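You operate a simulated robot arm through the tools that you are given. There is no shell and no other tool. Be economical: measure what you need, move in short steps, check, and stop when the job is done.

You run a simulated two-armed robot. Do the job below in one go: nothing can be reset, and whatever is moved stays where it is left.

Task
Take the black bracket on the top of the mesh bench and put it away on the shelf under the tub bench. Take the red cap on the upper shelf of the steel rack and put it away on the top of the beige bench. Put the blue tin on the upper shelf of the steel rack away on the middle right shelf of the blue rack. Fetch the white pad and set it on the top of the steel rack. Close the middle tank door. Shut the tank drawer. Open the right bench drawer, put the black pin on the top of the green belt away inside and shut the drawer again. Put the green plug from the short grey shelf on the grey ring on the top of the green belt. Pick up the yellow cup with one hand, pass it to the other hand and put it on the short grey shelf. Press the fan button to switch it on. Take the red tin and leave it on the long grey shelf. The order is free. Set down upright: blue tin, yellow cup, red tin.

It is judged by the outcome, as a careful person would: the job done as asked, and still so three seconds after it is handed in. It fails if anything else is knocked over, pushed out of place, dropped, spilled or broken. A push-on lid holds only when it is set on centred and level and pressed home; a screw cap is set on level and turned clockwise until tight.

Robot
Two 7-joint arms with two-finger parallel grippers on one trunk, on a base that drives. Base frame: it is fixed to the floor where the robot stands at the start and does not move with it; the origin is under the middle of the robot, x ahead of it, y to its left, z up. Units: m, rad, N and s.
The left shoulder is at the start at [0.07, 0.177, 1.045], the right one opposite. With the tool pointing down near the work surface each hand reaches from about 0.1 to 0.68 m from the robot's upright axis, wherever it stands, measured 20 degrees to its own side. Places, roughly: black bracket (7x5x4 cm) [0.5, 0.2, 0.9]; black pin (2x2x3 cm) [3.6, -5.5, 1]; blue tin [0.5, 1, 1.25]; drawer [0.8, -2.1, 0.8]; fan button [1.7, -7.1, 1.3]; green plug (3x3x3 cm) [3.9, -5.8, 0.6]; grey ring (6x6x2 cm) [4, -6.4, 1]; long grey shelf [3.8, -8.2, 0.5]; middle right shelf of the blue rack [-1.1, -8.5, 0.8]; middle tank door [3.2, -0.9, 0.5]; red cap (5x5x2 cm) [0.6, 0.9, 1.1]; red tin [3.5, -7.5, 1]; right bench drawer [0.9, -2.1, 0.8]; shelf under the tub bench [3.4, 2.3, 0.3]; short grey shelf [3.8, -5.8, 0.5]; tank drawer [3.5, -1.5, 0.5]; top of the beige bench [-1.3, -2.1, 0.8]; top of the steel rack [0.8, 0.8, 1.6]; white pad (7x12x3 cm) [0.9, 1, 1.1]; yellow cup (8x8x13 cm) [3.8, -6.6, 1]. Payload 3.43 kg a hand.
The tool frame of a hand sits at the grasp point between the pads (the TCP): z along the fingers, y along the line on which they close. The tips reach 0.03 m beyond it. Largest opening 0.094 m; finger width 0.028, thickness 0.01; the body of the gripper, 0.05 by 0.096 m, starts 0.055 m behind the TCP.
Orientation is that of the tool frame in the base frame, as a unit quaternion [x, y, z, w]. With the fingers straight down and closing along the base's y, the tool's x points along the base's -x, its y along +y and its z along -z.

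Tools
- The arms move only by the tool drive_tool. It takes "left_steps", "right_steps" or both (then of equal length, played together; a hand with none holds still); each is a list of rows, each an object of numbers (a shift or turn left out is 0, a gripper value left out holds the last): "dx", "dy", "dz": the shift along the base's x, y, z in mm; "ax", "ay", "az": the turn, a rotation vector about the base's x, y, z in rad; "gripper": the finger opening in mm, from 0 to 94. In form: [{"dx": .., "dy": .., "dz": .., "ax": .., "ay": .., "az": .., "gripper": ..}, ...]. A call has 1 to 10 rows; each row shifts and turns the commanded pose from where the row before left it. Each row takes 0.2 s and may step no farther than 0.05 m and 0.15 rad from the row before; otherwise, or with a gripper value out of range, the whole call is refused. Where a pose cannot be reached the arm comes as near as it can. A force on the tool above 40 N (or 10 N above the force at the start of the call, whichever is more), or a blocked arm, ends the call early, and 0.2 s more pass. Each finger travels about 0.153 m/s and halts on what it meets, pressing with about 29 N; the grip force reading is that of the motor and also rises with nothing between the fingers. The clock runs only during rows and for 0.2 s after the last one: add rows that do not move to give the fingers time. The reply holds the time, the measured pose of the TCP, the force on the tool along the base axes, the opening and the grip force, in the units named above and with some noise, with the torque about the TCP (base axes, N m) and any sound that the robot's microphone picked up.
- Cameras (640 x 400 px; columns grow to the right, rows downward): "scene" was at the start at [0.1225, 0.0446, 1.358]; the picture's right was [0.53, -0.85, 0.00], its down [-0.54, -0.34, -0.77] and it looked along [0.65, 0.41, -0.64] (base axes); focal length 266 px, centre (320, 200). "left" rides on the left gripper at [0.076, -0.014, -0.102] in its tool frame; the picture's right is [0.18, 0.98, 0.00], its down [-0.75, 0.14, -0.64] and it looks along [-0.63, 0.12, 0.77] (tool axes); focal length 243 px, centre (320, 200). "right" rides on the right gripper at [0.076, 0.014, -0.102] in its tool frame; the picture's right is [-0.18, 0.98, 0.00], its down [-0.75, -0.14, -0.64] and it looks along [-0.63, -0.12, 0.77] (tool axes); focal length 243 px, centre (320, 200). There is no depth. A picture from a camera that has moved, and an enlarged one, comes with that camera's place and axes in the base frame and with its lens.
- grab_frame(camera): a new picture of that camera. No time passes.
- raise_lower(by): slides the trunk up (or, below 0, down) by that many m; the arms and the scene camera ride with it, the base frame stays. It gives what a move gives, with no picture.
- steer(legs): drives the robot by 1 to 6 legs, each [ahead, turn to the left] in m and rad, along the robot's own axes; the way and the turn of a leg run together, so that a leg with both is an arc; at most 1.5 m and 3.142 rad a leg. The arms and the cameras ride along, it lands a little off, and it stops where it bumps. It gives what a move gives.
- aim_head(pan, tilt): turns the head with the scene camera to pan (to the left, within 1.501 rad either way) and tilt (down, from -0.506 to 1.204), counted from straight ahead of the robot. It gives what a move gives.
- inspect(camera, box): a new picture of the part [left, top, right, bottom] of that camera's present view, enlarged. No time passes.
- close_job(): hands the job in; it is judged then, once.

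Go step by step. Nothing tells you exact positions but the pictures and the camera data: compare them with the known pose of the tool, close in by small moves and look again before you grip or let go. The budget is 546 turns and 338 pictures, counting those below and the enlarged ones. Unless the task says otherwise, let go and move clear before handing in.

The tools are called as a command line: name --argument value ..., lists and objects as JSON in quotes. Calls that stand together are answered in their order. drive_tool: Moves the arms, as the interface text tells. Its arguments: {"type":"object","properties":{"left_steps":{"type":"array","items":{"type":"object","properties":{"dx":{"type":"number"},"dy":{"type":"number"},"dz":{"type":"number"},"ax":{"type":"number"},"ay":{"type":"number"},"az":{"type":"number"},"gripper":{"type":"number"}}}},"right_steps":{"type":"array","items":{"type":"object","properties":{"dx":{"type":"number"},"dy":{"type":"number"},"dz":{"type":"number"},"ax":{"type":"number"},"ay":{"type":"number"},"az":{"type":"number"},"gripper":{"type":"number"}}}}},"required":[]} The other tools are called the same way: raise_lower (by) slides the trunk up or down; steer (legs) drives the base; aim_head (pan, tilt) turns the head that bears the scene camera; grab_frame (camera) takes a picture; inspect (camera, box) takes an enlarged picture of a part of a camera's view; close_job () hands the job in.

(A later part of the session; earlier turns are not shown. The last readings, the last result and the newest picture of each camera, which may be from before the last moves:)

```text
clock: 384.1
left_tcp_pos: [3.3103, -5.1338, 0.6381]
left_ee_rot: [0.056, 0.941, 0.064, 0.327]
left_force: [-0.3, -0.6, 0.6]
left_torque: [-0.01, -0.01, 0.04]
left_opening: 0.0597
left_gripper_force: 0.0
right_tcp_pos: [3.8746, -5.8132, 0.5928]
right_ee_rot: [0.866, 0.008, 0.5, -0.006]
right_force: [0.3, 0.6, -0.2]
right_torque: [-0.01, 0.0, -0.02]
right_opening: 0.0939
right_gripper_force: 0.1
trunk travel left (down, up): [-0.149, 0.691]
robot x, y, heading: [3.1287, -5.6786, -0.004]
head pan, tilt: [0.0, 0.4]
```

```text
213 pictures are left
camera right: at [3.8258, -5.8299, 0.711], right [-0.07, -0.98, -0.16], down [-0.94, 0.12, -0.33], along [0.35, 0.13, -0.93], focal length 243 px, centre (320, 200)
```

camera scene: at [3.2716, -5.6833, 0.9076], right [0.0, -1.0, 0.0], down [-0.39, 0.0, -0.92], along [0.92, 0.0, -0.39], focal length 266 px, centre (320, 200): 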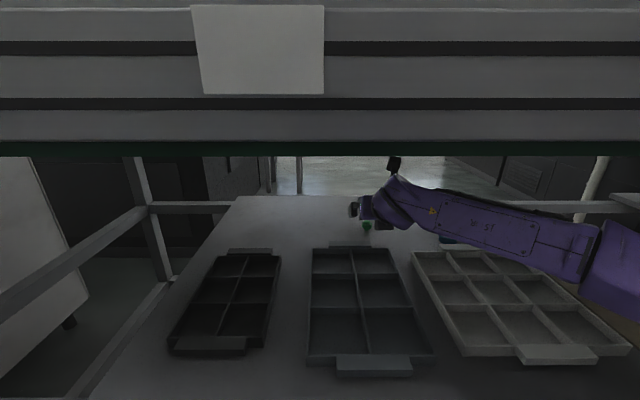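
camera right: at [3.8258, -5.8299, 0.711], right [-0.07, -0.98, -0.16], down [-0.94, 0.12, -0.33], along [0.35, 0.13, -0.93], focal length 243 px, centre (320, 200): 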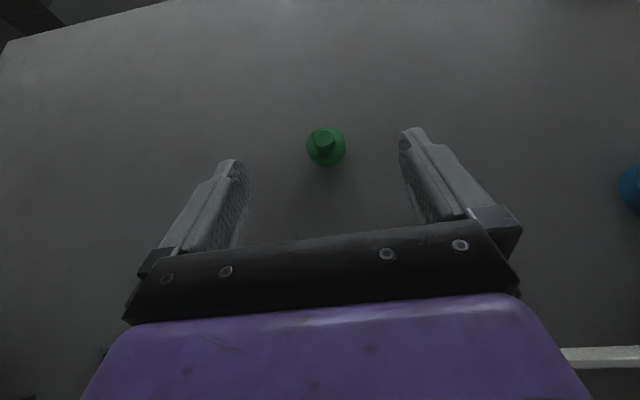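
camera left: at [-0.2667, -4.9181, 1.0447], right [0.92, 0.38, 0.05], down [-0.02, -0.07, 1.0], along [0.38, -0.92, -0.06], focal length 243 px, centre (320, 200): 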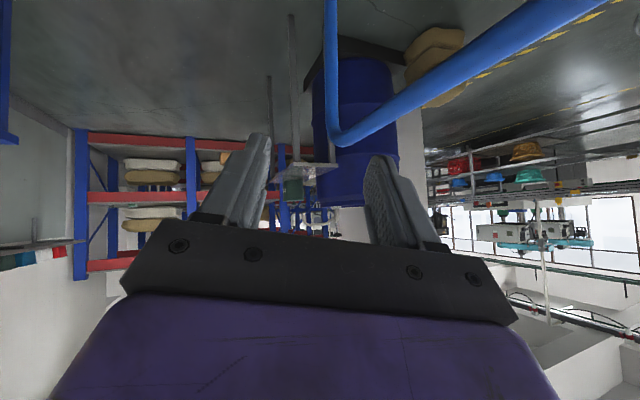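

drive_tool --right_steps '[{"dx": 7}, {"dx": 7, "dz": -4}, {"dz": -4}, {}, {"gripper": 50}, {"gripper": 15}, {"gripper": 10}, {}, {}]'

grab_frame --camera "right"

```text
clock: 386.1
left_tcp_pos: [3.3094, -5.1339, 0.6378]
left_ee_rot: [0.055, 0.941, 0.064, 0.327]
left_force: [0.5, -0.2, 0.9]
left_torque: [0.05, 0.0, 0.03]
left_opening: 0.0597
left_gripper_force: 0.1
right_tcp_pos: [3.8898, -5.8128, 0.5855]
right_ee_rot: [0.866, 0.009, 0.499, -0.007]
right_force: [-0.4, 0.7, 0.5]
right_torque: [0.0, 0.0, -0.01]
right_opening: 0.0099
right_gripper_force: 0.0
trunk travel left (down, up): [-0.149, 0.691]
robot x, y, heading: [3.1308, -5.6809, 0.002]
head pan, tilt: [0.0, 0.4]
```

```text
212 pictures are left
camera right: at [3.8399, -5.8292, 0.7036], right [-0.07, -0.98, -0.16], down [-0.94, 0.12, -0.33], along [0.35, 0.13, -0.93], focal length 243 px, centre (320, 200)
```

right: 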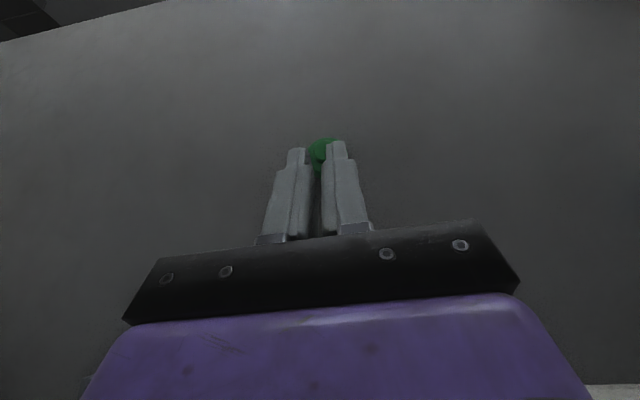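

The fingers closed above the plug, so it sits lower and further. I open, move 20 mm forward and lower step by step.

drive_tool --right_steps '[{"gripper": 94, "dz": 10}, {}, {"dx": 10}, {"dx": 10, "dz": -10}, {"dz": -8}, {"dz": -5}, {}]'

grab_frame --camera "right"

```text
clock: 387.7
left_tcp_pos: [3.3107, -5.1348, 0.6367]
left_ee_rot: [0.056, 0.941, 0.064, 0.328]
left_force: [0.0, -0.4, 0.2]
left_torque: [0.0, 0.04, -0.02]
left_opening: 0.0599
left_gripper_force: 0.0
right_tcp_pos: [3.908, -5.811, 0.5727]
right_ee_rot: [0.866, 0.008, 0.5, -0.007]
right_force: [-0.3, 0.8, -1.0]
right_torque: [-0.02, 0.0, -0.02]
right_opening: 0.0938
right_gripper_force: 0.1
trunk travel left (down, up): [-0.149, 0.691]
robot x, y, heading: [3.1295, -5.6813, -0.001]
head pan, tilt: [0.0, 0.4]
```

```text
211 pictures are left
camera right: at [3.8587, -5.8284, 0.6906], right [-0.07, -0.98, -0.16], down [-0.94, 0.12, -0.33], along [0.35, 0.13, -0.93], focal length 243 px, centre (320, 200)
```

right: 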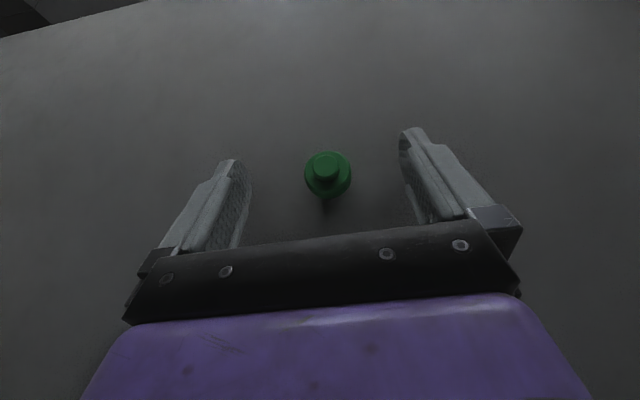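

drive_tool --right_steps '[{"dz": -5}, {"dz": -5}, {"dz": -4}, {}]'

grab_frame --camera "right"

```text
clock: 388.5
left_tcp_pos: [3.3095, -5.135, 0.6371]
left_ee_rot: [0.056, 0.94, 0.064, 0.329]
left_force: [-0.6, 0.3, -0.1]
left_torque: [0.0, 0.01, 0.01]
left_opening: 0.0598
left_gripper_force: 0.1
right_tcp_pos: [3.9101, -5.8126, 0.5697]
right_ee_rot: [0.862, 0.007, 0.507, -0.009]
right_force: [5.5, 1.2, 14.1]
right_torque: [0.21, 1.13, -0.13]
right_opening: 0.0941
right_gripper_force: 0.1
trunk travel left (down, up): [-0.149, 0.691]
robot x, y, heading: [3.1286, -5.6799, -0.004]
head pan, tilt: [0.0, 0.4]
stopped in row 3 (right hand): the force on the tool passed its limit at 42 N (the readings are from after the stop); the commanded pose is now the measured one
```

```text
210 pictures are left
camera right: at [3.8578, -5.8296, 0.6874], right [-0.07, -0.98, -0.17], down [-0.93, 0.13, -0.35], along [0.36, 0.13, -0.92], focal length 243 px, centre (320, 200)
```

right: 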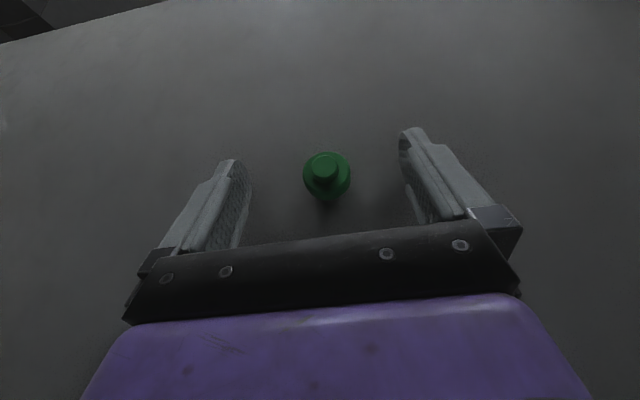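

The gripper body touches the tray behind; I'll raise, make the hand steeper (pitch 0.75) and come down again.

drive_tool --right_steps '[{"dz": 20}, {"ay": 0.12, "dz": 5}, {"ay": 0.12}, {"ay": 0.07}, {"dx": 8}, {"dz": -10}, {}]'

grab_frame --camera "right"

```text
clock: 390.1
left_tcp_pos: [3.3094, -5.1342, 0.6377]
left_ee_rot: [0.056, 0.941, 0.064, 0.328]
left_force: [-0.6, -0.3, 0.5]
left_torque: [-0.01, 0.01, 0.01]
left_opening: 0.0599
left_gripper_force: 0.1
right_tcp_pos: [3.918, -5.8128, 0.581]
right_ee_rot: [0.931, 0.006, 0.365, -0.009]
right_force: [0.3, 0.1, 0.1]
right_torque: [0.0, 0.0, -0.02]
right_opening: 0.0939
right_gripper_force: 0.1
trunk travel left (down, up): [-0.149, 0.691]
robot x, y, heading: [3.1307, -5.6815, -0.003]
head pan, tilt: [0.0, 0.4]
```

```text
209 pictures are left
camera right: at [3.9045, -5.8299, 0.7085], right [-0.12, -0.98, -0.14], down [-0.99, 0.12, -0.04], along [0.06, 0.13, -0.99], focal length 243 px, centre (320, 200)
```

right: 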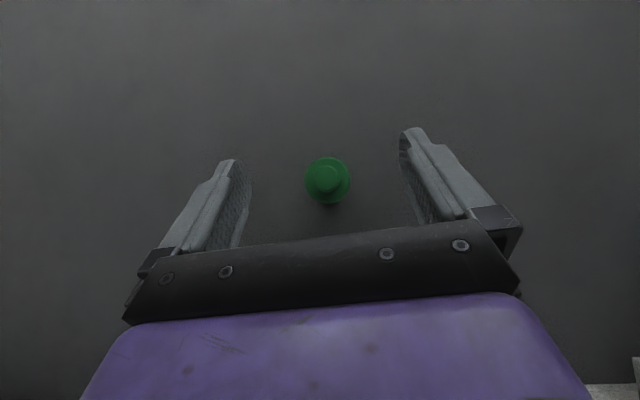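

drive_tool --right_steps '[{"dz": -6}, {"dz": -5}, {"dz": -4}, {"dz": -3}, {}]'

grab_frame --camera "right"

```text
clock: 391.3
left_tcp_pos: [3.3079, -5.133, 0.6381]
left_ee_rot: [0.055, 0.94, 0.064, 0.331]
left_force: [-1.2, -0.6, -0.2]
left_torque: [0.03, 0.0, 0.02]
left_opening: 0.0601
left_gripper_force: 0.0
right_tcp_pos: [3.9174, -5.8135, 0.5718]
right_ee_rot: [0.928, 0.007, 0.373, -0.007]
right_force: [17.1, -1.8, 36.6]
right_torque: [-1.86, -0.98, 0.94]
right_opening: 0.0937
right_gripper_force: 0.0
trunk travel left (down, up): [-0.149, 0.691]
robot x, y, heading: [3.1315, -5.6833, -0.003]
head pan, tilt: [0.0, 0.4]
```

```text
208 pictures are left
camera right: at [3.9024, -5.8294, 0.6994], right [-0.11, -0.98, -0.14], down [-0.99, 0.12, -0.06], along [0.07, 0.13, -0.99], focal length 243 px, centre (320, 200)
```

right: 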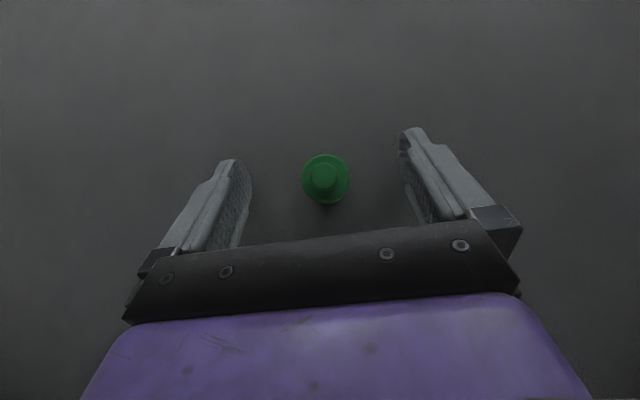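

The fingertip reached the shelf (≈0.54). Raise 3 mm and close on the plug.

drive_tool --right_steps '[{"dz": 12}, {"gripper": 50}, {"gripper": 20}, {"gripper": 10}, {}, {}]'

grab_frame --camera "right"

```text
clock: 392.7
left_tcp_pos: [3.3105, -5.1323, 0.6383]
left_ee_rot: [0.056, 0.941, 0.063, 0.328]
left_force: [-0.2, 0.1, 0.3]
left_torque: [0.01, -0.03, -0.01]
left_opening: 0.0601
left_gripper_force: 0.0
right_tcp_pos: [3.917, -5.8134, 0.5737]
right_ee_rot: [0.931, 0.006, 0.366, -0.009]
right_force: [0.0, -0.2, 0.8]
right_torque: [-0.01, -0.01, 0.01]
right_opening: 0.0254
right_gripper_force: 29.0
trunk travel left (down, up): [-0.149, 0.691]
robot x, y, heading: [3.129, -5.6811, -0.002]
head pan, tilt: [0.0, 0.4]
```

```text
207 pictures are left
camera right: at [3.9047, -5.83, 0.7023], right [-0.12, -0.98, -0.14], down [-0.99, 0.12, -0.04], along [0.06, 0.13, -0.99], focal length 243 px, centre (320, 200)
```

right: 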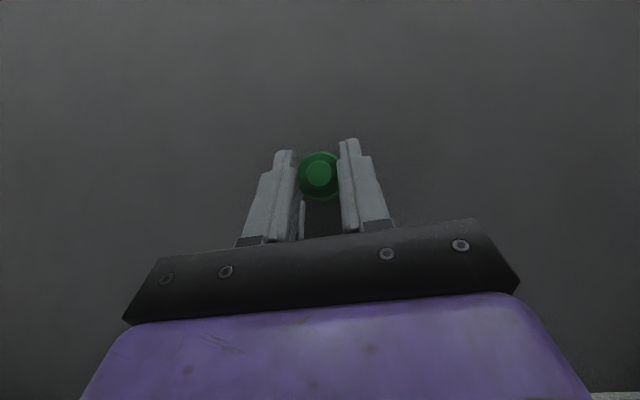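

Plug gripped. Lift, withdraw, back off.

drive_tool --right_steps '[{"dz": 25}, {"dz": 25}, {"dx": -45}, {"dx": -45}, {"dx": -45}, {"dx": -45}, {"dx": -45}, {"dx": -45}, {}]'

steer --legs '[[-0.5, 0.0]]'

grab_frame --camera "right"

raise_lower --by 0.4

raise_lower --by 0.15

```text
clock: 394.7
left_tcp_pos: [3.3093, -5.1332, 0.6377]
left_ee_rot: [0.056, 0.941, 0.064, 0.328]
left_force: [0.7, -0.2, 0.2]
left_torque: [0.0, -0.01, -0.02]
left_opening: 0.0601
left_gripper_force: 0.1
right_tcp_pos: [3.6395, -5.8147, 0.6204]
right_ee_rot: [0.931, 0.005, 0.366, -0.009]
right_force: [-0.7, 0.6, 0.2]
right_torque: [-0.02, 0.0, 0.0]
right_opening: 0.0256
right_gripper_force: 28.8
right hand out of reach, approached as far as the arm can: row 2
trunk travel left (down, up): [-0.149, 0.691]
robot x, y, heading: [3.1263, -5.6809, -0.005]
head pan, tilt: [0.0, 0.4]
```

```text
clock: 397.7
left_tcp_pos: [2.8093, -5.132, 0.6378]
left_ee_rot: [0.057, 0.941, 0.064, 0.328]
left_force: [-0.3, -0.2, 0.8]
left_torque: [-0.01, 0.02, 0.0]
left_opening: 0.0601
left_gripper_force: 0.0
right_tcp_pos: [3.1393, -5.8122, 0.6212]
right_ee_rot: [0.931, 0.005, 0.366, -0.009]
right_force: [-0.2, 0.3, -0.2]
right_torque: [0.0, 0.01, -0.03]
right_opening: 0.0253
right_gripper_force: 29.3
trunk travel left (down, up): [-0.149, 0.691]
robot x, y, heading: [2.6243, -5.6812, -0.009]
head pan, tilt: [0.0, 0.4]
```

```text
206 pictures are left
camera right: at [3.127, -5.8298, 0.7478], right [-0.12, -0.98, -0.14], down [-0.99, 0.13, -0.04], along [0.06, 0.13, -0.99], focal length 243 px, centre (320, 200)
```

right: 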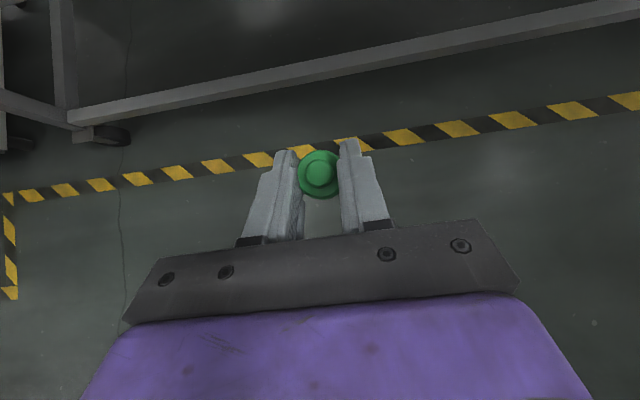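

```text
clock: 401.5
left_tcp_pos: [2.8097, -5.1311, 1.0381]
left_ee_rot: [0.057, 0.941, 0.063, 0.329]
left_force: [-0.2, -0.4, 0.0]
left_torque: [0.04, 0.04, 0.01]
left_opening: 0.0601
left_gripper_force: 0.1
right_tcp_pos: [3.139, -5.8137, 1.0202]
right_ee_rot: [0.931, 0.005, 0.364, -0.009]
right_force: [-0.1, 0.1, 0.0]
right_torque: [-0.01, -0.01, 0.01]
right_opening: 0.0264
right_gripper_force: 28.7
trunk travel left (down, up): [-0.549, 0.291]
robot x, y, heading: [2.6272, -5.6798, -0.007]
head pan, tilt: [0.0, 0.4]
```

```text
clock: 403.2
left_tcp_pos: [2.8089, -5.1319, 1.1874]
left_ee_rot: [0.056, 0.941, 0.063, 0.328]
left_force: [0.0, -0.1, 0.7]
left_torque: [-0.01, -0.02, -0.02]
left_opening: 0.0598
left_gripper_force: 0.1
right_tcp_pos: [3.1393, -5.8135, 1.1704]
right_ee_rot: [0.931, 0.005, 0.365, -0.009]
right_force: [0.7, -0.4, 0.2]
right_torque: [-0.01, 0.01, -0.01]
right_opening: 0.0265
right_gripper_force: 29.1
trunk travel left (down, up): [-0.699, 0.141]
robot x, y, heading: [2.6292, -5.6785, -0.006]
head pan, tilt: [0.0, 0.4]
```

Next the ring near (4.0, -6.45). I drive in front of it with the trunk high, and look.

steer --legs '[[0, -1.565], [0.52, 0], [0, 1.571], [0.35, 0]]'

aim_head --pan -0.15 --tilt 0.6

grab_frame --camera "scene"

```text
clock: 415.8
left_tcp_pos: [3.1681, -5.6598, 1.1875]
left_ee_rot: [0.06, 0.941, 0.062, 0.328]
left_force: [0.2, -1.8, 0.2]
left_torque: [-0.02, -0.05, -0.01]
left_opening: 0.06
left_gripper_force: 0.0
right_tcp_pos: [3.494, -6.3442, 1.1701]
right_ee_rot: [0.93, 0.002, 0.366, -0.008]
right_force: [0.3, 0.1, -0.8]
right_torque: [0.0, 0.03, -0.03]
right_opening: 0.0266
right_gripper_force: 29.0
trunk travel left (down, up): [-0.699, 0.141]
robot x, y, heading: [2.9845, -6.2036, -0.01]
head pan, tilt: [0.0, 0.4]
```

```text
clock: 416.5
left_tcp_pos: [3.1692, -5.6595, 1.1878]
left_ee_rot: [0.06, 0.941, 0.062, 0.328]
left_force: [-0.1, 0.0, 0.7]
left_torque: [0.0, -0.04, -0.01]
left_opening: 0.0601
left_gripper_force: 0.1
right_tcp_pos: [3.495, -6.343, 1.1684]
right_ee_rot: [0.931, 0.001, 0.366, -0.007]
right_force: [0.2, 0.0, -0.6]
right_torque: [0.01, -0.02, 0.01]
right_opening: 0.0264
right_gripper_force: 29.3
trunk travel left (down, up): [-0.699, 0.141]
robot x, y, heading: [2.9838, -6.208, -0.008]
head pan, tilt: [-0.15, 0.6]
```

```text
205 pictures are left
camera scene: at [3.1212, -6.2223, 1.4394], right [-0.16, -0.99, 0.0], down [-0.56, 0.09, -0.83], along [0.81, -0.13, -0.56], focal length 266 px, centre (320, 200)
```

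scene: 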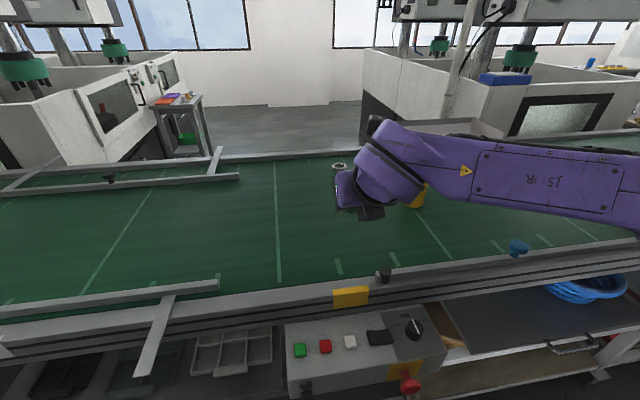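

steer --legs '[[0.17, 0]]'

aim_head --pan 0.25 --tilt 1.2

grab_frame --camera "scene"

```text
clock: 418.0
left_tcp_pos: [3.3362, -5.6632, 1.1881]
left_ee_rot: [0.061, 0.94, 0.062, 0.33]
left_force: [-0.2, -0.8, 0.6]
left_torque: [-0.04, 0.01, 0.0]
left_opening: 0.0601
left_gripper_force: 0.2
right_tcp_pos: [3.6618, -6.3464, 1.1721]
right_ee_rot: [0.931, 0.001, 0.365, -0.007]
right_force: [0.0, -0.9, -0.6]
right_torque: [0.0, 0.01, 0.04]
right_opening: 0.0264
right_gripper_force: 28.9
trunk travel left (down, up): [-0.699, 0.141]
robot x, y, heading: [3.1542, -6.2081, -0.013]
head pan, tilt: [-0.15, 0.6]
```

```text
clock: 419.0
left_tcp_pos: [3.3366, -5.663, 1.1865]
left_ee_rot: [0.062, 0.94, 0.061, 0.329]
left_force: [0.1, 1.3, -1.1]
left_torque: [0.0, -0.04, 0.04]
left_opening: 0.0599
left_gripper_force: 0.0
right_tcp_pos: [3.663, -6.3465, 1.17]
right_ee_rot: [0.931, 0.0, 0.366, -0.008]
right_force: [-0.5, -0.2, 0.0]
right_torque: [0.0, 0.01, 0.02]
right_opening: 0.0263
right_gripper_force: 28.9
trunk travel left (down, up): [-0.699, 0.141]
robot x, y, heading: [3.1514, -6.211, -0.009]
head pan, tilt: [0.25, 1.201]
```

```text
204 pictures are left
camera scene: at [3.2557, -6.1973, 1.3949], right [0.23, -0.97, 0.0], down [-0.91, -0.22, -0.36], along [0.35, 0.08, -0.93], focal length 266 px, centre (320, 200)
```

scene: 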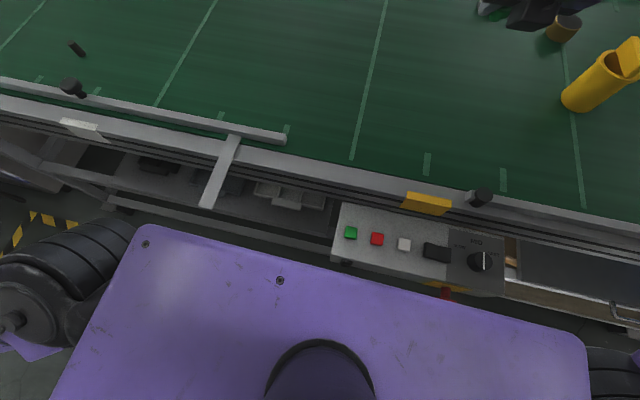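

The reach is tight; I edge 4 cm forward and extend the hand over the ring.

steer --legs '[[0.045, 0.01]]'

drive_tool --right_steps '[{"dx": 40, "dy": -13}, {"dx": 40, "dy": -13}, {"dx": 40, "dy": -13}, {"dx": 40, "dy": -13}, {"dx": 40, "dy": -13}, {"dx": 40, "dy": -13}, {"dx": 30, "dy": -13, "dz": -20}, {"dz": -30}, {}]'

grab_frame --camera "right"

```text
clock: 420.0
left_tcp_pos: [3.3787, -5.6613, 1.1864]
left_ee_rot: [0.057, 0.941, 0.064, 0.326]
left_force: [-0.2, 0.0, 0.1]
left_torque: [-0.02, 0.03, 0.04]
left_opening: 0.0601
left_gripper_force: 0.0
right_tcp_pos: [3.7102, -6.3426, 1.1676]
right_ee_rot: [0.932, 0.005, 0.363, -0.009]
right_force: [0.8, -0.3, -0.6]
right_torque: [0.04, 0.04, 0.01]
right_opening: 0.0267
right_gripper_force: 28.7
trunk travel left (down, up): [-0.699, 0.141]
robot x, y, heading: [3.1912, -6.213, -0.003]
head pan, tilt: [0.25, 1.201]
stopped in leg 1: the robot was blocked; the commanded pose is now the measured one
```

```text
clock: 422.0
left_tcp_pos: [3.3742, -5.6606, 1.1867]
left_ee_rot: [0.056, 0.941, 0.064, 0.328]
left_force: [-0.2, 0.8, 0.3]
left_torque: [0.02, 0.02, 0.0]
left_opening: 0.0601
left_gripper_force: 0.1
right_tcp_pos: [3.9782, -6.4337, 1.1236]
right_ee_rot: [0.931, 0.006, 0.365, -0.009]
right_force: [-0.8, 1.2, -0.2]
right_torque: [0.0, 0.02, 0.03]
right_opening: 0.0264
right_gripper_force: 28.9
trunk travel left (down, up): [-0.699, 0.141]
robot x, y, heading: [3.195, -6.2073, -0.009]
head pan, tilt: [0.25, 1.201]
```

```text
203 pictures are left
camera right: at [3.9645, -6.4502, 1.2513], right [-0.12, -0.98, -0.14], down [-0.99, 0.12, -0.04], along [0.06, 0.13, -0.99], focal length 243 px, centre (320, 200)
```

right: 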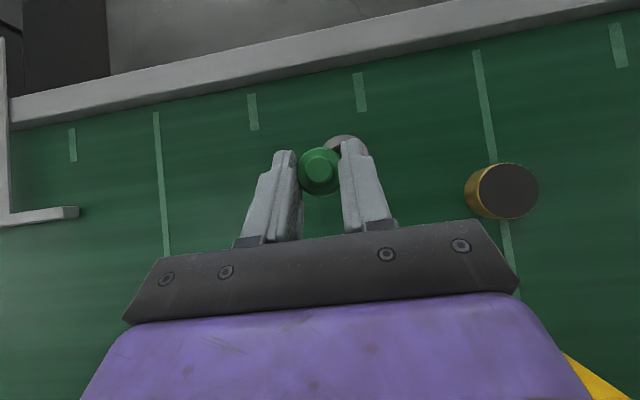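

The ring is visible right under/behind the plug, centre about (4.023, -6.449). Shift and lower partly.

drive_tool --right_steps '[{"dx": 18, "dy": -7}, {"dx": 17, "dy": -7}, {"dz": -25}, {"dz": -25}, {"dz": -20}, {}]'

grab_frame --camera "right"

aim_head --pan -0.3 --tilt 0.6

inspect --camera "scene" --box '[200, 80, 440, 230]'

```text
clock: 423.4
left_tcp_pos: [3.3743, -5.6621, 1.1863]
left_ee_rot: [0.056, 0.941, 0.063, 0.328]
left_force: [0.6, -0.5, 0.9]
left_torque: [0.01, -0.01, 0.0]
left_opening: 0.0599
left_gripper_force: 0.0
right_tcp_pos: [4.0015, -6.4442, 1.0494]
right_ee_rot: [0.931, 0.005, 0.365, -0.009]
right_force: [0.8, -0.2, -1.0]
right_torque: [0.0, -0.03, -0.01]
right_opening: 0.0265
right_gripper_force: 28.8
right hand out of reach, approached as far as the arm can: row 2
trunk travel left (down, up): [-0.699, 0.141]
robot x, y, heading: [3.1924, -6.2103, -0.003]
head pan, tilt: [0.25, 1.201]
```

```text
202 pictures are left
camera right: at [3.9887, -6.4608, 1.1778], right [-0.12, -0.98, -0.14], down [-0.99, 0.13, -0.04], along [0.06, 0.13, -0.99], focal length 243 px, centre (320, 200)
```

right: 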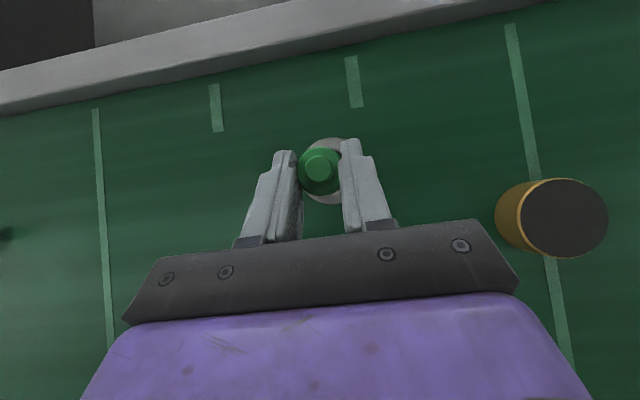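

```text
clock: 424.4
left_tcp_pos: [3.3745, -5.6617, 1.1877]
left_ee_rot: [0.057, 0.941, 0.063, 0.328]
left_force: [-0.5, 1.0, -0.6]
left_torque: [-0.01, -0.01, 0.05]
left_opening: 0.06
left_gripper_force: 0.1
right_tcp_pos: [4.0017, -6.4441, 1.0498]
right_ee_rot: [0.931, 0.005, 0.366, -0.009]
right_force: [-0.8, -0.1, -0.6]
right_torque: [0.04, 0.0, 0.04]
right_opening: 0.0266
right_gripper_force: 29.0
trunk travel left (down, up): [-0.699, 0.141]
robot x, y, heading: [3.1966, -6.2075, -0.005]
head pan, tilt: [-0.3, 0.6]
```

```text
2.67 times, centred on (320, 155) of scene
camera zoom: at [3.3283, -6.2366, 1.4393], right [-0.3, -0.95, 0.0], down [-0.54, 0.17, -0.82], along [0.79, -0.25, -0.57], focal length 708 px, centre (320, 320)
```

zoom: 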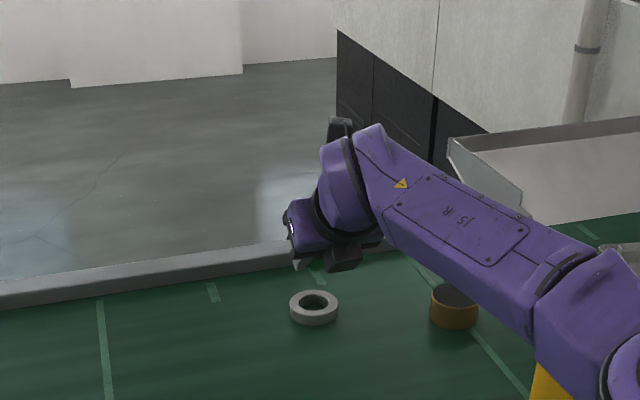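

Plug and ring agree within a few mm. Lower carefully.

drive_tool --right_steps '[{"dz": -12}, {"dz": -10}, {"dz": -6}, {}]'

grab_frame --camera "right"

inspect --camera "scene" --box '[280, 120, 400, 195]'

```text
clock: 425.4
left_tcp_pos: [3.3744, -5.6617, 1.1875]
left_ee_rot: [0.055, 0.941, 0.064, 0.328]
left_force: [-0.2, 0.3, -0.4]
left_torque: [-0.02, 0.01, -0.01]
left_opening: 0.0601
left_gripper_force: 0.0
right_tcp_pos: [4.0017, -6.4443, 1.0224]
right_ee_rot: [0.93, 0.005, 0.366, -0.009]
right_force: [0.6, 0.2, -0.1]
right_torque: [-0.01, 0.01, -0.03]
right_opening: 0.0265
right_gripper_force: 28.8
trunk travel left (down, up): [-0.699, 0.141]
robot x, y, heading: [3.1962, -6.2083, -0.004]
head pan, tilt: [-0.3, 0.6]
```

```text
200 pictures are left
camera right: at [3.9892, -6.461, 1.1505], right [-0.12, -0.98, -0.14], down [-0.99, 0.13, -0.04], along [0.06, 0.13, -0.99], focal length 243 px, centre (320, 200)
```

right: 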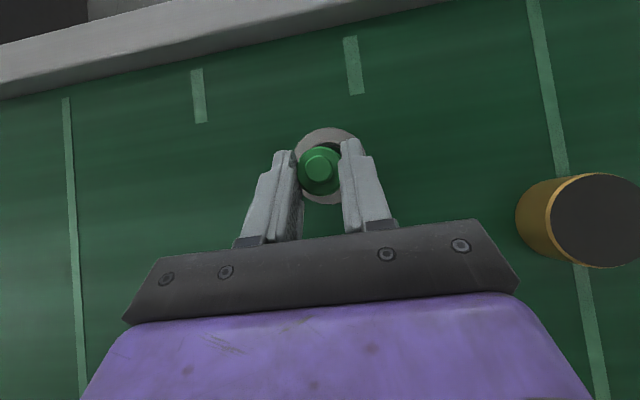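

```text
5.33 times, centred on (340, 158) of scene
camera zoom: at [3.3283, -6.2366, 1.4394], right [-0.3, -0.95, 0.0], down [-0.54, 0.17, -0.83], along [0.79, -0.25, -0.56], focal length 1416 px, centre (213, 427)
```

zoom: 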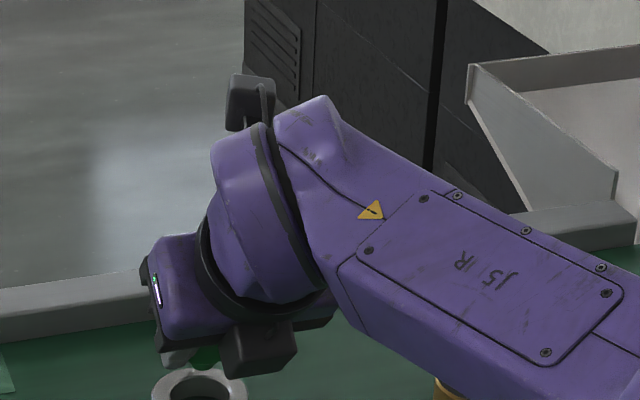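

inspect --camera "right" --box '[260, 110, 400, 215]'

```text
3.81 times, centred on (330, 162) of right
camera zoom: at [3.9892, -6.461, 1.1505], right [-0.12, -0.98, -0.14], down [-0.99, 0.13, -0.04], along [0.06, 0.13, -0.99], focal length 924 px, centre (282, 343)
```

zoom: 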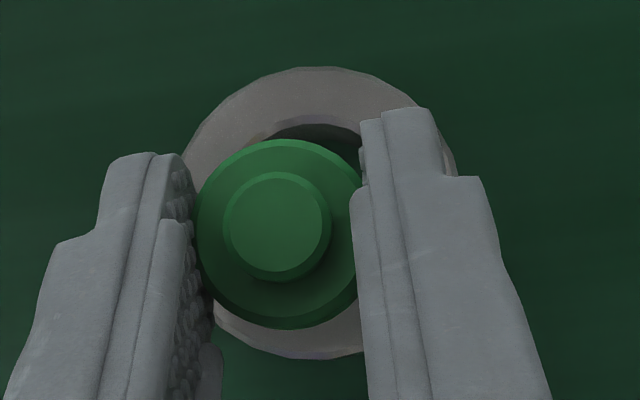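

drive_tool --right_steps '[{"dx": 8, "dy": -4}, {"dz": -4}, {}]'

inspect --camera "right" --box '[260, 110, 400, 215]'

```text
clock: 426.2
left_tcp_pos: [3.3743, -5.6618, 1.1877]
left_ee_rot: [0.057, 0.941, 0.064, 0.327]
left_force: [0.8, -0.3, 0.2]
left_torque: [0.0, 0.01, 0.01]
left_opening: 0.0601
left_gripper_force: 0.1
right_tcp_pos: [4.0094, -6.4476, 1.0186]
right_ee_rot: [0.931, 0.005, 0.365, -0.009]
right_force: [0.2, -0.3, 0.1]
right_torque: [0.0, 0.02, -0.02]
right_opening: 0.0266
right_gripper_force: 28.4
trunk travel left (down, up): [-0.699, 0.141]
robot x, y, heading: [3.1894, -6.2099, -0.006]
head pan, tilt: [-0.3, 0.6]
```

```text
3.81 times, centred on (330, 162) of right
camera zoom: at [3.997, -6.4645, 1.1463], right [-0.12, -0.98, -0.14], down [-0.99, 0.13, -0.04], along [0.06, 0.13, -0.99], focal length 924 px, centre (282, 343)
```

zoom: 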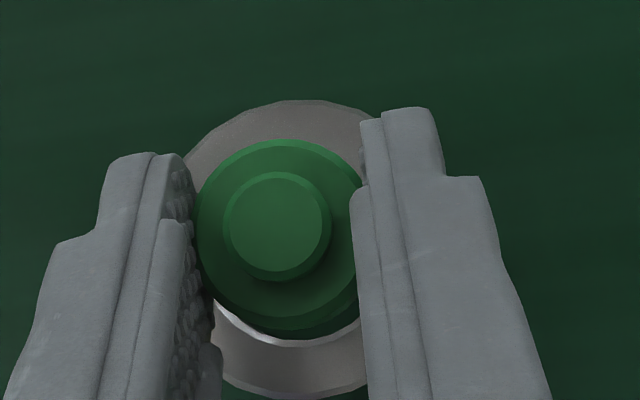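

Aligned. Lower to contact and release.

drive_tool --right_steps '[{"dz": -4}, {"dz": -3}, {"dz": -3}, {"dz": -3}, {}]'

inspect --camera "right" --box '[260, 110, 400, 215]'

```text
clock: 427.4
left_tcp_pos: [3.3745, -5.6612, 1.1876]
left_ee_rot: [0.057, 0.941, 0.063, 0.328]
left_force: [0.1, 1.3, -0.6]
left_torque: [-0.01, -0.02, 0.01]
left_opening: 0.06
left_gripper_force: 0.0
right_tcp_pos: [4.0101, -6.4483, 1.0055]
right_ee_rot: [0.931, 0.005, 0.366, -0.009]
right_force: [0.2, 0.0, -0.1]
right_torque: [0.01, -0.01, 0.01]
right_opening: 0.0264
right_gripper_force: 29.0
trunk travel left (down, up): [-0.699, 0.141]
robot x, y, heading: [3.1934, -6.211, -0.002]
head pan, tilt: [-0.3, 0.6]
```

```text
3.81 times, centred on (330, 162) of right
camera zoom: at [3.9975, -6.4643, 1.1329], right [-0.12, -0.98, -0.14], down [-0.99, 0.13, -0.04], along [0.06, 0.13, -0.99], focal length 924 px, centre (282, 343)
```

zoom: 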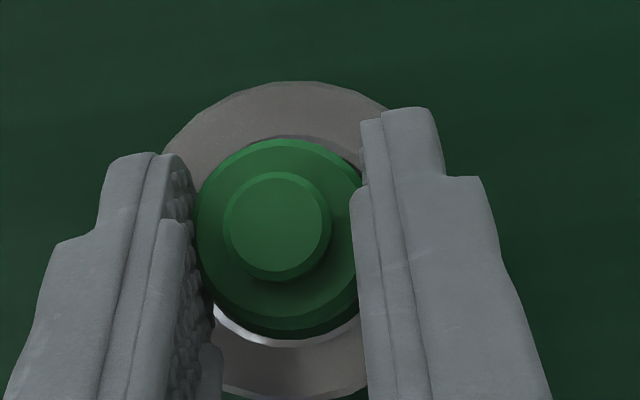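

drive_tool --right_steps '[{"dz": -4}, {"dz": -3}, {"dz": -3}, {}]'

inspect --camera "right" --box '[260, 110, 400, 215]'

```text
clock: 428.4
left_tcp_pos: [3.373, -5.6609, 1.1881]
left_ee_rot: [0.056, 0.94, 0.063, 0.329]
left_force: [0.2, -0.5, 0.9]
left_torque: [0.02, 0.02, -0.02]
left_opening: 0.0601
left_gripper_force: 0.0
right_tcp_pos: [4.009, -6.447, 0.9973]
right_ee_rot: [0.93, 0.005, 0.367, -0.009]
right_force: [2.6, -0.9, 8.8]
right_torque: [-0.16, -0.2, 0.06]
right_opening: 0.0267
right_gripper_force: 29.2
trunk travel left (down, up): [-0.699, 0.141]
robot x, y, heading: [3.1924, -6.2071, 0.002]
head pan, tilt: [-0.3, 0.6]
```

```text
3.81 times, centred on (330, 162) of right
camera zoom: at [3.997, -6.4641, 1.1253], right [-0.12, -0.98, -0.14], down [-0.99, 0.12, -0.04], along [0.06, 0.13, -0.99], focal length 924 px, centre (282, 343)
```

zoom: 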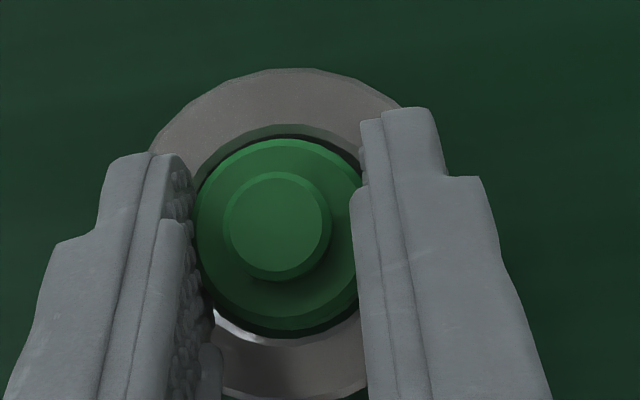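

The fingertips touch the ring's top; the plug is centred over it. Release.

drive_tool --right_steps '[{"dz": 1, "gripper": 32}, {"gripper": 40}, {"gripper": 50}, {}]'

inspect --camera "right" --box '[250, 100, 410, 220]'

```text
clock: 429.4
left_tcp_pos: [3.3727, -5.6593, 1.1867]
left_ee_rot: [0.056, 0.94, 0.063, 0.329]
left_force: [0.7, 0.2, 0.3]
left_torque: [0.02, -0.02, 0.05]
left_opening: 0.0599
left_gripper_force: 0.0
right_tcp_pos: [4.0099, -6.4469, 0.9975]
right_ee_rot: [0.931, 0.007, 0.366, -0.01]
right_force: [-0.3, 2.1, 5.6]
right_torque: [-0.08, -0.04, 0.03]
right_opening: 0.0484
right_gripper_force: 0.0
trunk travel left (down, up): [-0.699, 0.141]
robot x, y, heading: [3.195, -6.2105, -0.003]
head pan, tilt: [-0.3, 0.6]
```

```text
3.33 times, centred on (330, 160) of right
camera zoom: at [3.9967, -6.4634, 1.1256], right [-0.12, -0.98, -0.14], down [-0.99, 0.13, -0.04], along [0.06, 0.13, -0.99], focal length 809 px, centre (287, 333)
```

zoom: 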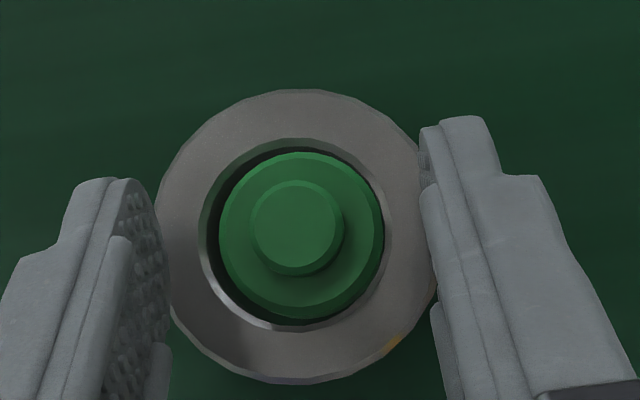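

drive_tool --right_steps '[{"gripper": 70}, {"dz": 20}, {"dz": 30}, {"dz": 40}, {"dz": 20}, {}]'

inspect --camera "right" --box '[250, 100, 410, 220]'

inspect --camera "scene" --box '[240, 120, 400, 220]'

```text
clock: 430.8
left_tcp_pos: [3.3758, -5.6605, 1.188]
left_ee_rot: [0.056, 0.941, 0.064, 0.328]
left_force: [0.3, 0.8, 0.5]
left_torque: [-0.02, 0.01, -0.03]
left_opening: 0.06
left_gripper_force: 0.1
right_tcp_pos: [4.005, -6.4471, 1.1043]
right_ee_rot: [0.931, 0.005, 0.365, -0.008]
right_force: [-1.1, -0.3, 0.2]
right_torque: [0.03, -0.01, -0.05]
right_opening: 0.0703
right_gripper_force: 0.0
right hand out of reach, approached as far as the arm can: row 5
trunk travel left (down, up): [-0.699, 0.141]
robot x, y, heading: [3.1931, -6.2121, -0.009]
head pan, tilt: [-0.3, 0.6]
```

```text
3.33 times, centred on (330, 160) of right
camera zoom: at [3.9925, -6.4639, 1.2321], right [-0.12, -0.98, -0.14], down [-0.99, 0.13, -0.04], along [0.06, 0.13, -0.99], focal length 809 px, centre (287, 333)
```

zoom: 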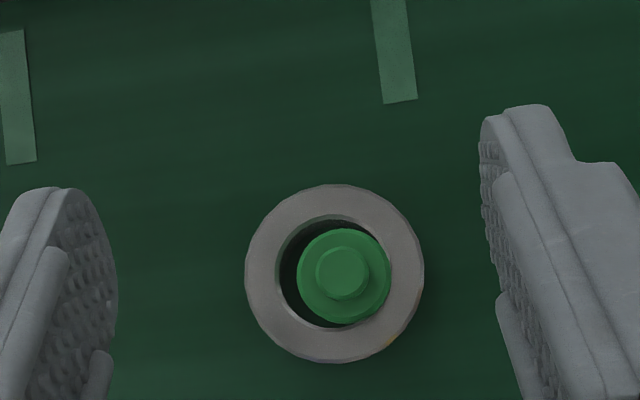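

```text
4.00 times, centred on (320, 170) of scene
camera zoom: at [3.329, -6.2364, 1.4393], right [-0.3, -0.95, 0.0], down [-0.54, 0.17, -0.82], along [0.79, -0.25, -0.57], focal length 1062 px, centre (320, 320)
```

zoom: 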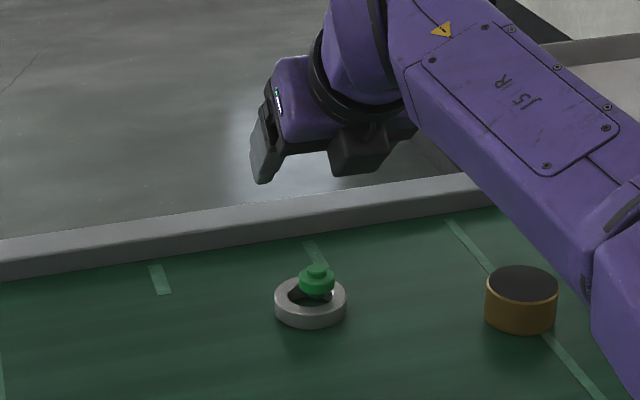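

The plug sits in the ring, upright. Now withdraw and prepare for the cup: back off and look at it closely.

drive_tool --right_steps '[{"dx": -40, "dy": 13, "dz": 10}, {"dx": -40, "dy": 13, "dz": 10}, {"dx": -40, "dy": 13, "dz": 10}, {"dx": -40, "dy": 13}, {"dx": -40, "dy": 13}, {"dx": -40, "dy": 10}, {"dx": -40}]'

steer --legs '[[-0.5, 0.0]]'

steer --legs '[[0, -1.571], [0.5, 0], [0, 1.571]]'

grab_frame --camera "scene"

```text
clock: 432.4
left_tcp_pos: [3.3727, -5.6622, 1.1893]
left_ee_rot: [0.056, 0.941, 0.064, 0.329]
left_force: [-0.3, -0.1, -0.3]
left_torque: [0.05, -0.02, -0.03]
left_opening: 0.0599
left_gripper_force: 0.1
right_tcp_pos: [3.7236, -6.3722, 1.1329]
right_ee_rot: [0.93, 0.005, 0.367, -0.01]
right_force: [-0.1, 0.0, -0.6]
right_torque: [0.01, -0.01, 0.01]
right_opening: 0.0699
right_gripper_force: 0.0
trunk travel left (down, up): [-0.699, 0.141]
robot x, y, heading: [3.1903, -6.2081, -0.0]
head pan, tilt: [-0.3, 0.6]
```

```text
clock: 435.4
left_tcp_pos: [2.8683, -5.6603, 1.1871]
left_ee_rot: [0.053, 0.942, 0.065, 0.326]
left_force: [-0.4, 0.4, 0.3]
left_torque: [-0.03, -0.02, 0.01]
left_opening: 0.0599
left_gripper_force: 0.1
right_tcp_pos: [3.2246, -6.3693, 1.1316]
right_ee_rot: [0.931, 0.008, 0.366, -0.011]
right_force: [-0.4, -0.8, 0.3]
right_torque: [-0.01, 0.0, -0.02]
right_opening: 0.0697
right_gripper_force: 0.0
trunk travel left (down, up): [-0.699, 0.141]
robot x, y, heading: [2.6886, -6.2088, 0.004]
head pan, tilt: [-0.3, 0.6]
```

```text
clock: 446.0
left_tcp_pos: [2.8612, -6.1539, 1.1876]
left_ee_rot: [0.044, 0.942, 0.068, 0.327]
left_force: [0.8, -0.5, -0.5]
left_torque: [0.02, -0.01, 0.02]
left_opening: 0.0601
left_gripper_force: 0.0
right_tcp_pos: [3.2289, -6.8559, 1.1322]
right_ee_rot: [0.93, 0.017, 0.366, -0.014]
right_force: [1.2, -0.2, 0.8]
right_torque: [0.0, 0.03, -0.01]
right_opening: 0.0699
right_gripper_force: 0.0
trunk travel left (down, up): [-0.699, 0.141]
robot x, y, heading: [2.6946, -6.7056, 0.02]
head pan, tilt: [-0.3, 0.6]
```

```text
191 pictures are left
camera scene: at [2.8287, -6.7304, 1.4394], right [-0.28, -0.96, 0.0], down [-0.54, 0.16, -0.83], along [0.79, -0.23, -0.56], focal length 266 px, centre (320, 200)
```

scene: 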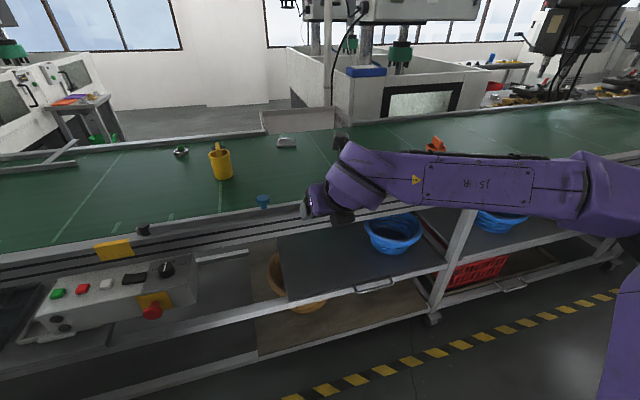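

drive_tool --left_steps '[{"dx": 30, "dy": -35, "ax": -0.08}, {"dx": 30, "dy": -35, "ax": -0.077}, {"dx": 30, "dy": -35, "az": -0.038}, {"dx": 30, "dy": -35}, {"dx": 30, "dy": -35}, {"dx": 30, "dy": -35}, {"dx": 30, "dy": -35}, {"dx": 30, "dy": -35, "gripper": 94}, {"dx": 30, "dy": -35}, {}]' --right_steps '[{"dy": -25}, {"dy": -25}, {"dy": -25}, {"dy": -25}, {"dy": -25}, {"dy": -25}, {"dx": -30}, {"dx": -30}, {"dx": -30}, {}]'

steer --legs '[[0.43, -0.02]]'

aim_head --pan 0.1 --tilt 0.65

grab_frame --camera "scene"

grab_frame --camera "left"

```text
clock: 448.2
left_tcp_pos: [3.0507, -6.36, 1.1885]
left_ee_rot: [0.037, 0.943, -0.013, 0.329]
left_force: [-0.7, 0.6, -0.5]
left_torque: [-0.01, -0.02, 0.01]
left_opening: 0.094
left_gripper_force: 0.0
left hand out of reach, approached as far as the arm can: row 7, 8, 9
right_tcp_pos: [3.1394, -7.0064, 1.1323]
right_ee_rot: [0.93, 0.016, 0.366, -0.013]
right_force: [0.2, 0.4, 0.0]
right_torque: [0.01, 0.02, 0.02]
right_opening: 0.0701
right_gripper_force: 0.1
trunk travel left (down, up): [-0.699, 0.141]
robot x, y, heading: [2.6949, -6.705, 0.018]
head pan, tilt: [-0.3, 0.6]
```

```text
clock: 450.8
left_tcp_pos: [3.489, -6.3661, 1.1883]
left_ee_rot: [0.047, 0.943, -0.016, 0.33]
left_force: [-0.3, 0.1, -0.4]
left_torque: [0.02, -0.02, 0.02]
left_opening: 0.094
left_gripper_force: 0.1
right_tcp_pos: [3.5632, -7.0128, 1.1317]
right_ee_rot: [0.931, 0.005, 0.366, -0.01]
right_force: [-0.2, 0.1, 0.2]
right_torque: [0.0, -0.01, 0.0]
right_opening: 0.0697
right_gripper_force: 0.1
trunk travel left (down, up): [-0.699, 0.141]
robot x, y, heading: [3.1247, -6.7037, 0.001]
head pan, tilt: [-0.3, 0.6]
```

```text
clock: 451.7
left_tcp_pos: [3.4893, -6.3652, 1.189]
left_ee_rot: [0.049, 0.943, -0.016, 0.329]
left_force: [-0.5, -0.4, -1.3]
left_torque: [0.04, -0.01, 0.01]
left_opening: 0.094
left_gripper_force: 0.1
right_tcp_pos: [3.5634, -7.0118, 1.1314]
right_ee_rot: [0.931, 0.005, 0.365, -0.009]
right_force: [0.3, -0.2, 0.0]
right_torque: [-0.01, 0.03, -0.04]
right_opening: 0.07
right_gripper_force: 0.0
trunk travel left (down, up): [-0.699, 0.141]
robot x, y, heading: [3.1241, -6.7027, 0.001]
head pan, tilt: [0.099, 0.649]
```

```text
190 pictures are left
camera scene: at [3.2609, -6.6949, 1.4352], right [0.1, -1.0, 0.0], down [-0.6, -0.06, -0.8], along [0.79, 0.08, -0.6], focal length 266 px, centre (320, 200)
```

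scene: 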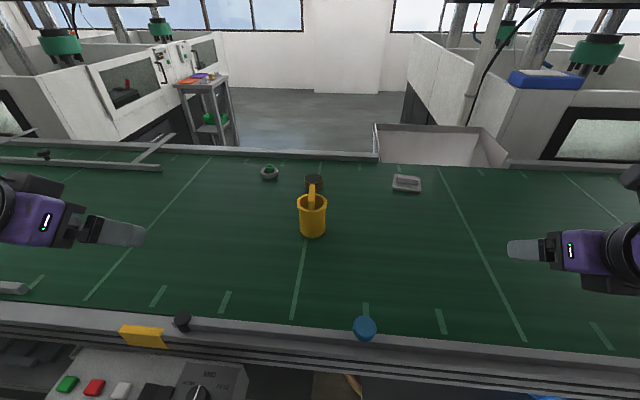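

```text
189 pictures are left
camera left: at [3.3648, -6.3666, 1.2215], right [-0.04, 0.99, -0.11], down [0.2, 0.12, 0.97], along [0.98, 0.02, -0.21], focal length 243 px, centre (320, 200)
```

left: 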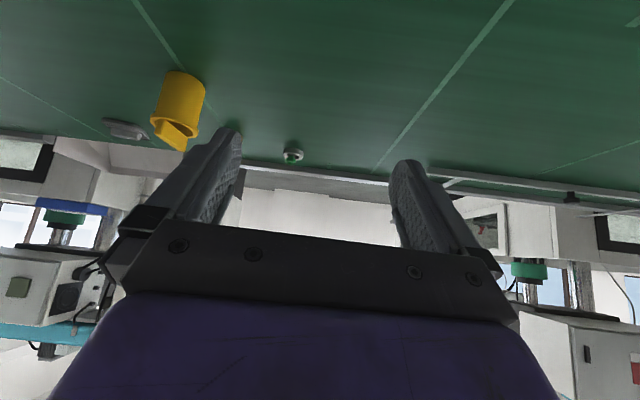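

Cup axis at about (3.775, -6.625), rim z ≈ 1.045. Moving the left hand above it.

drive_tool --left_steps '[{"dx": 30, "dy": -30}, {"dx": 30, "dy": -30}, {"dx": 30, "dy": -30}, {"dx": 30, "dy": -30}, {"dx": 30, "dy": -30}, {"dx": 30, "dy": -30}, {"dx": 30, "dy": -30}, {"dx": 30, "dy": -25}, {"dx": 30, "dy": -25}, {}]'

grab_frame --camera "left"

grab_frame --camera "scene"

```text
clock: 453.9
left_tcp_pos: [3.4944, -6.363, 1.1885]
left_ee_rot: [0.048, 0.943, -0.017, 0.33]
left_force: [0.8, -0.3, -0.6]
left_torque: [-0.03, 0.01, 0.01]
left_opening: 0.094
left_gripper_force: 0.0
left hand out of reach, approached as far as the arm can: row 1, 2, 3, 4, 5, 6, 7, 8, 9
right_tcp_pos: [3.5617, -7.0126, 1.1316]
right_ee_rot: [0.931, 0.005, 0.365, -0.009]
right_force: [-0.4, -0.2, 0.1]
right_torque: [0.01, 0.02, -0.01]
right_opening: 0.07
right_gripper_force: 0.0
trunk travel left (down, up): [-0.699, 0.141]
robot x, y, heading: [3.1262, -6.7042, -0.003]
head pan, tilt: [0.099, 0.649]
```

```text
188 pictures are left
camera left: at [3.3701, -6.3645, 1.2206], right [-0.04, 0.99, -0.11], down [0.2, 0.12, 0.97], along [0.98, 0.02, -0.21], focal length 243 px, centre (320, 200)
```

left: 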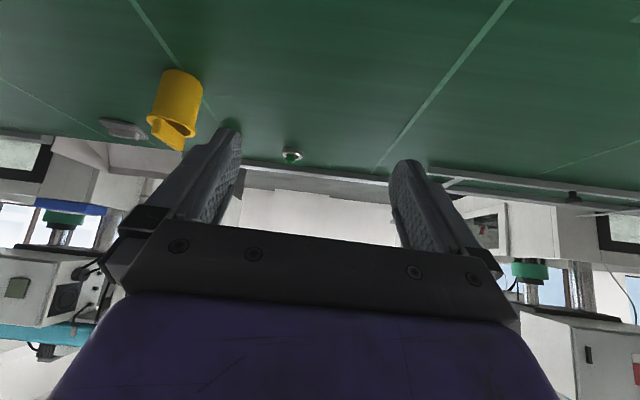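

```text
187 pictures are left
camera scene: at [3.2612, -6.6947, 1.4351], right [0.1, -1.0, 0.0], down [-0.6, -0.06, -0.8], along [0.79, 0.08, -0.6], focal length 266 px, centre (320, 200)
```

scene: 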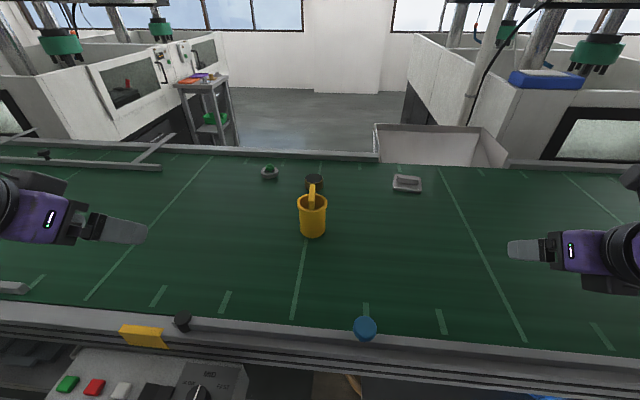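

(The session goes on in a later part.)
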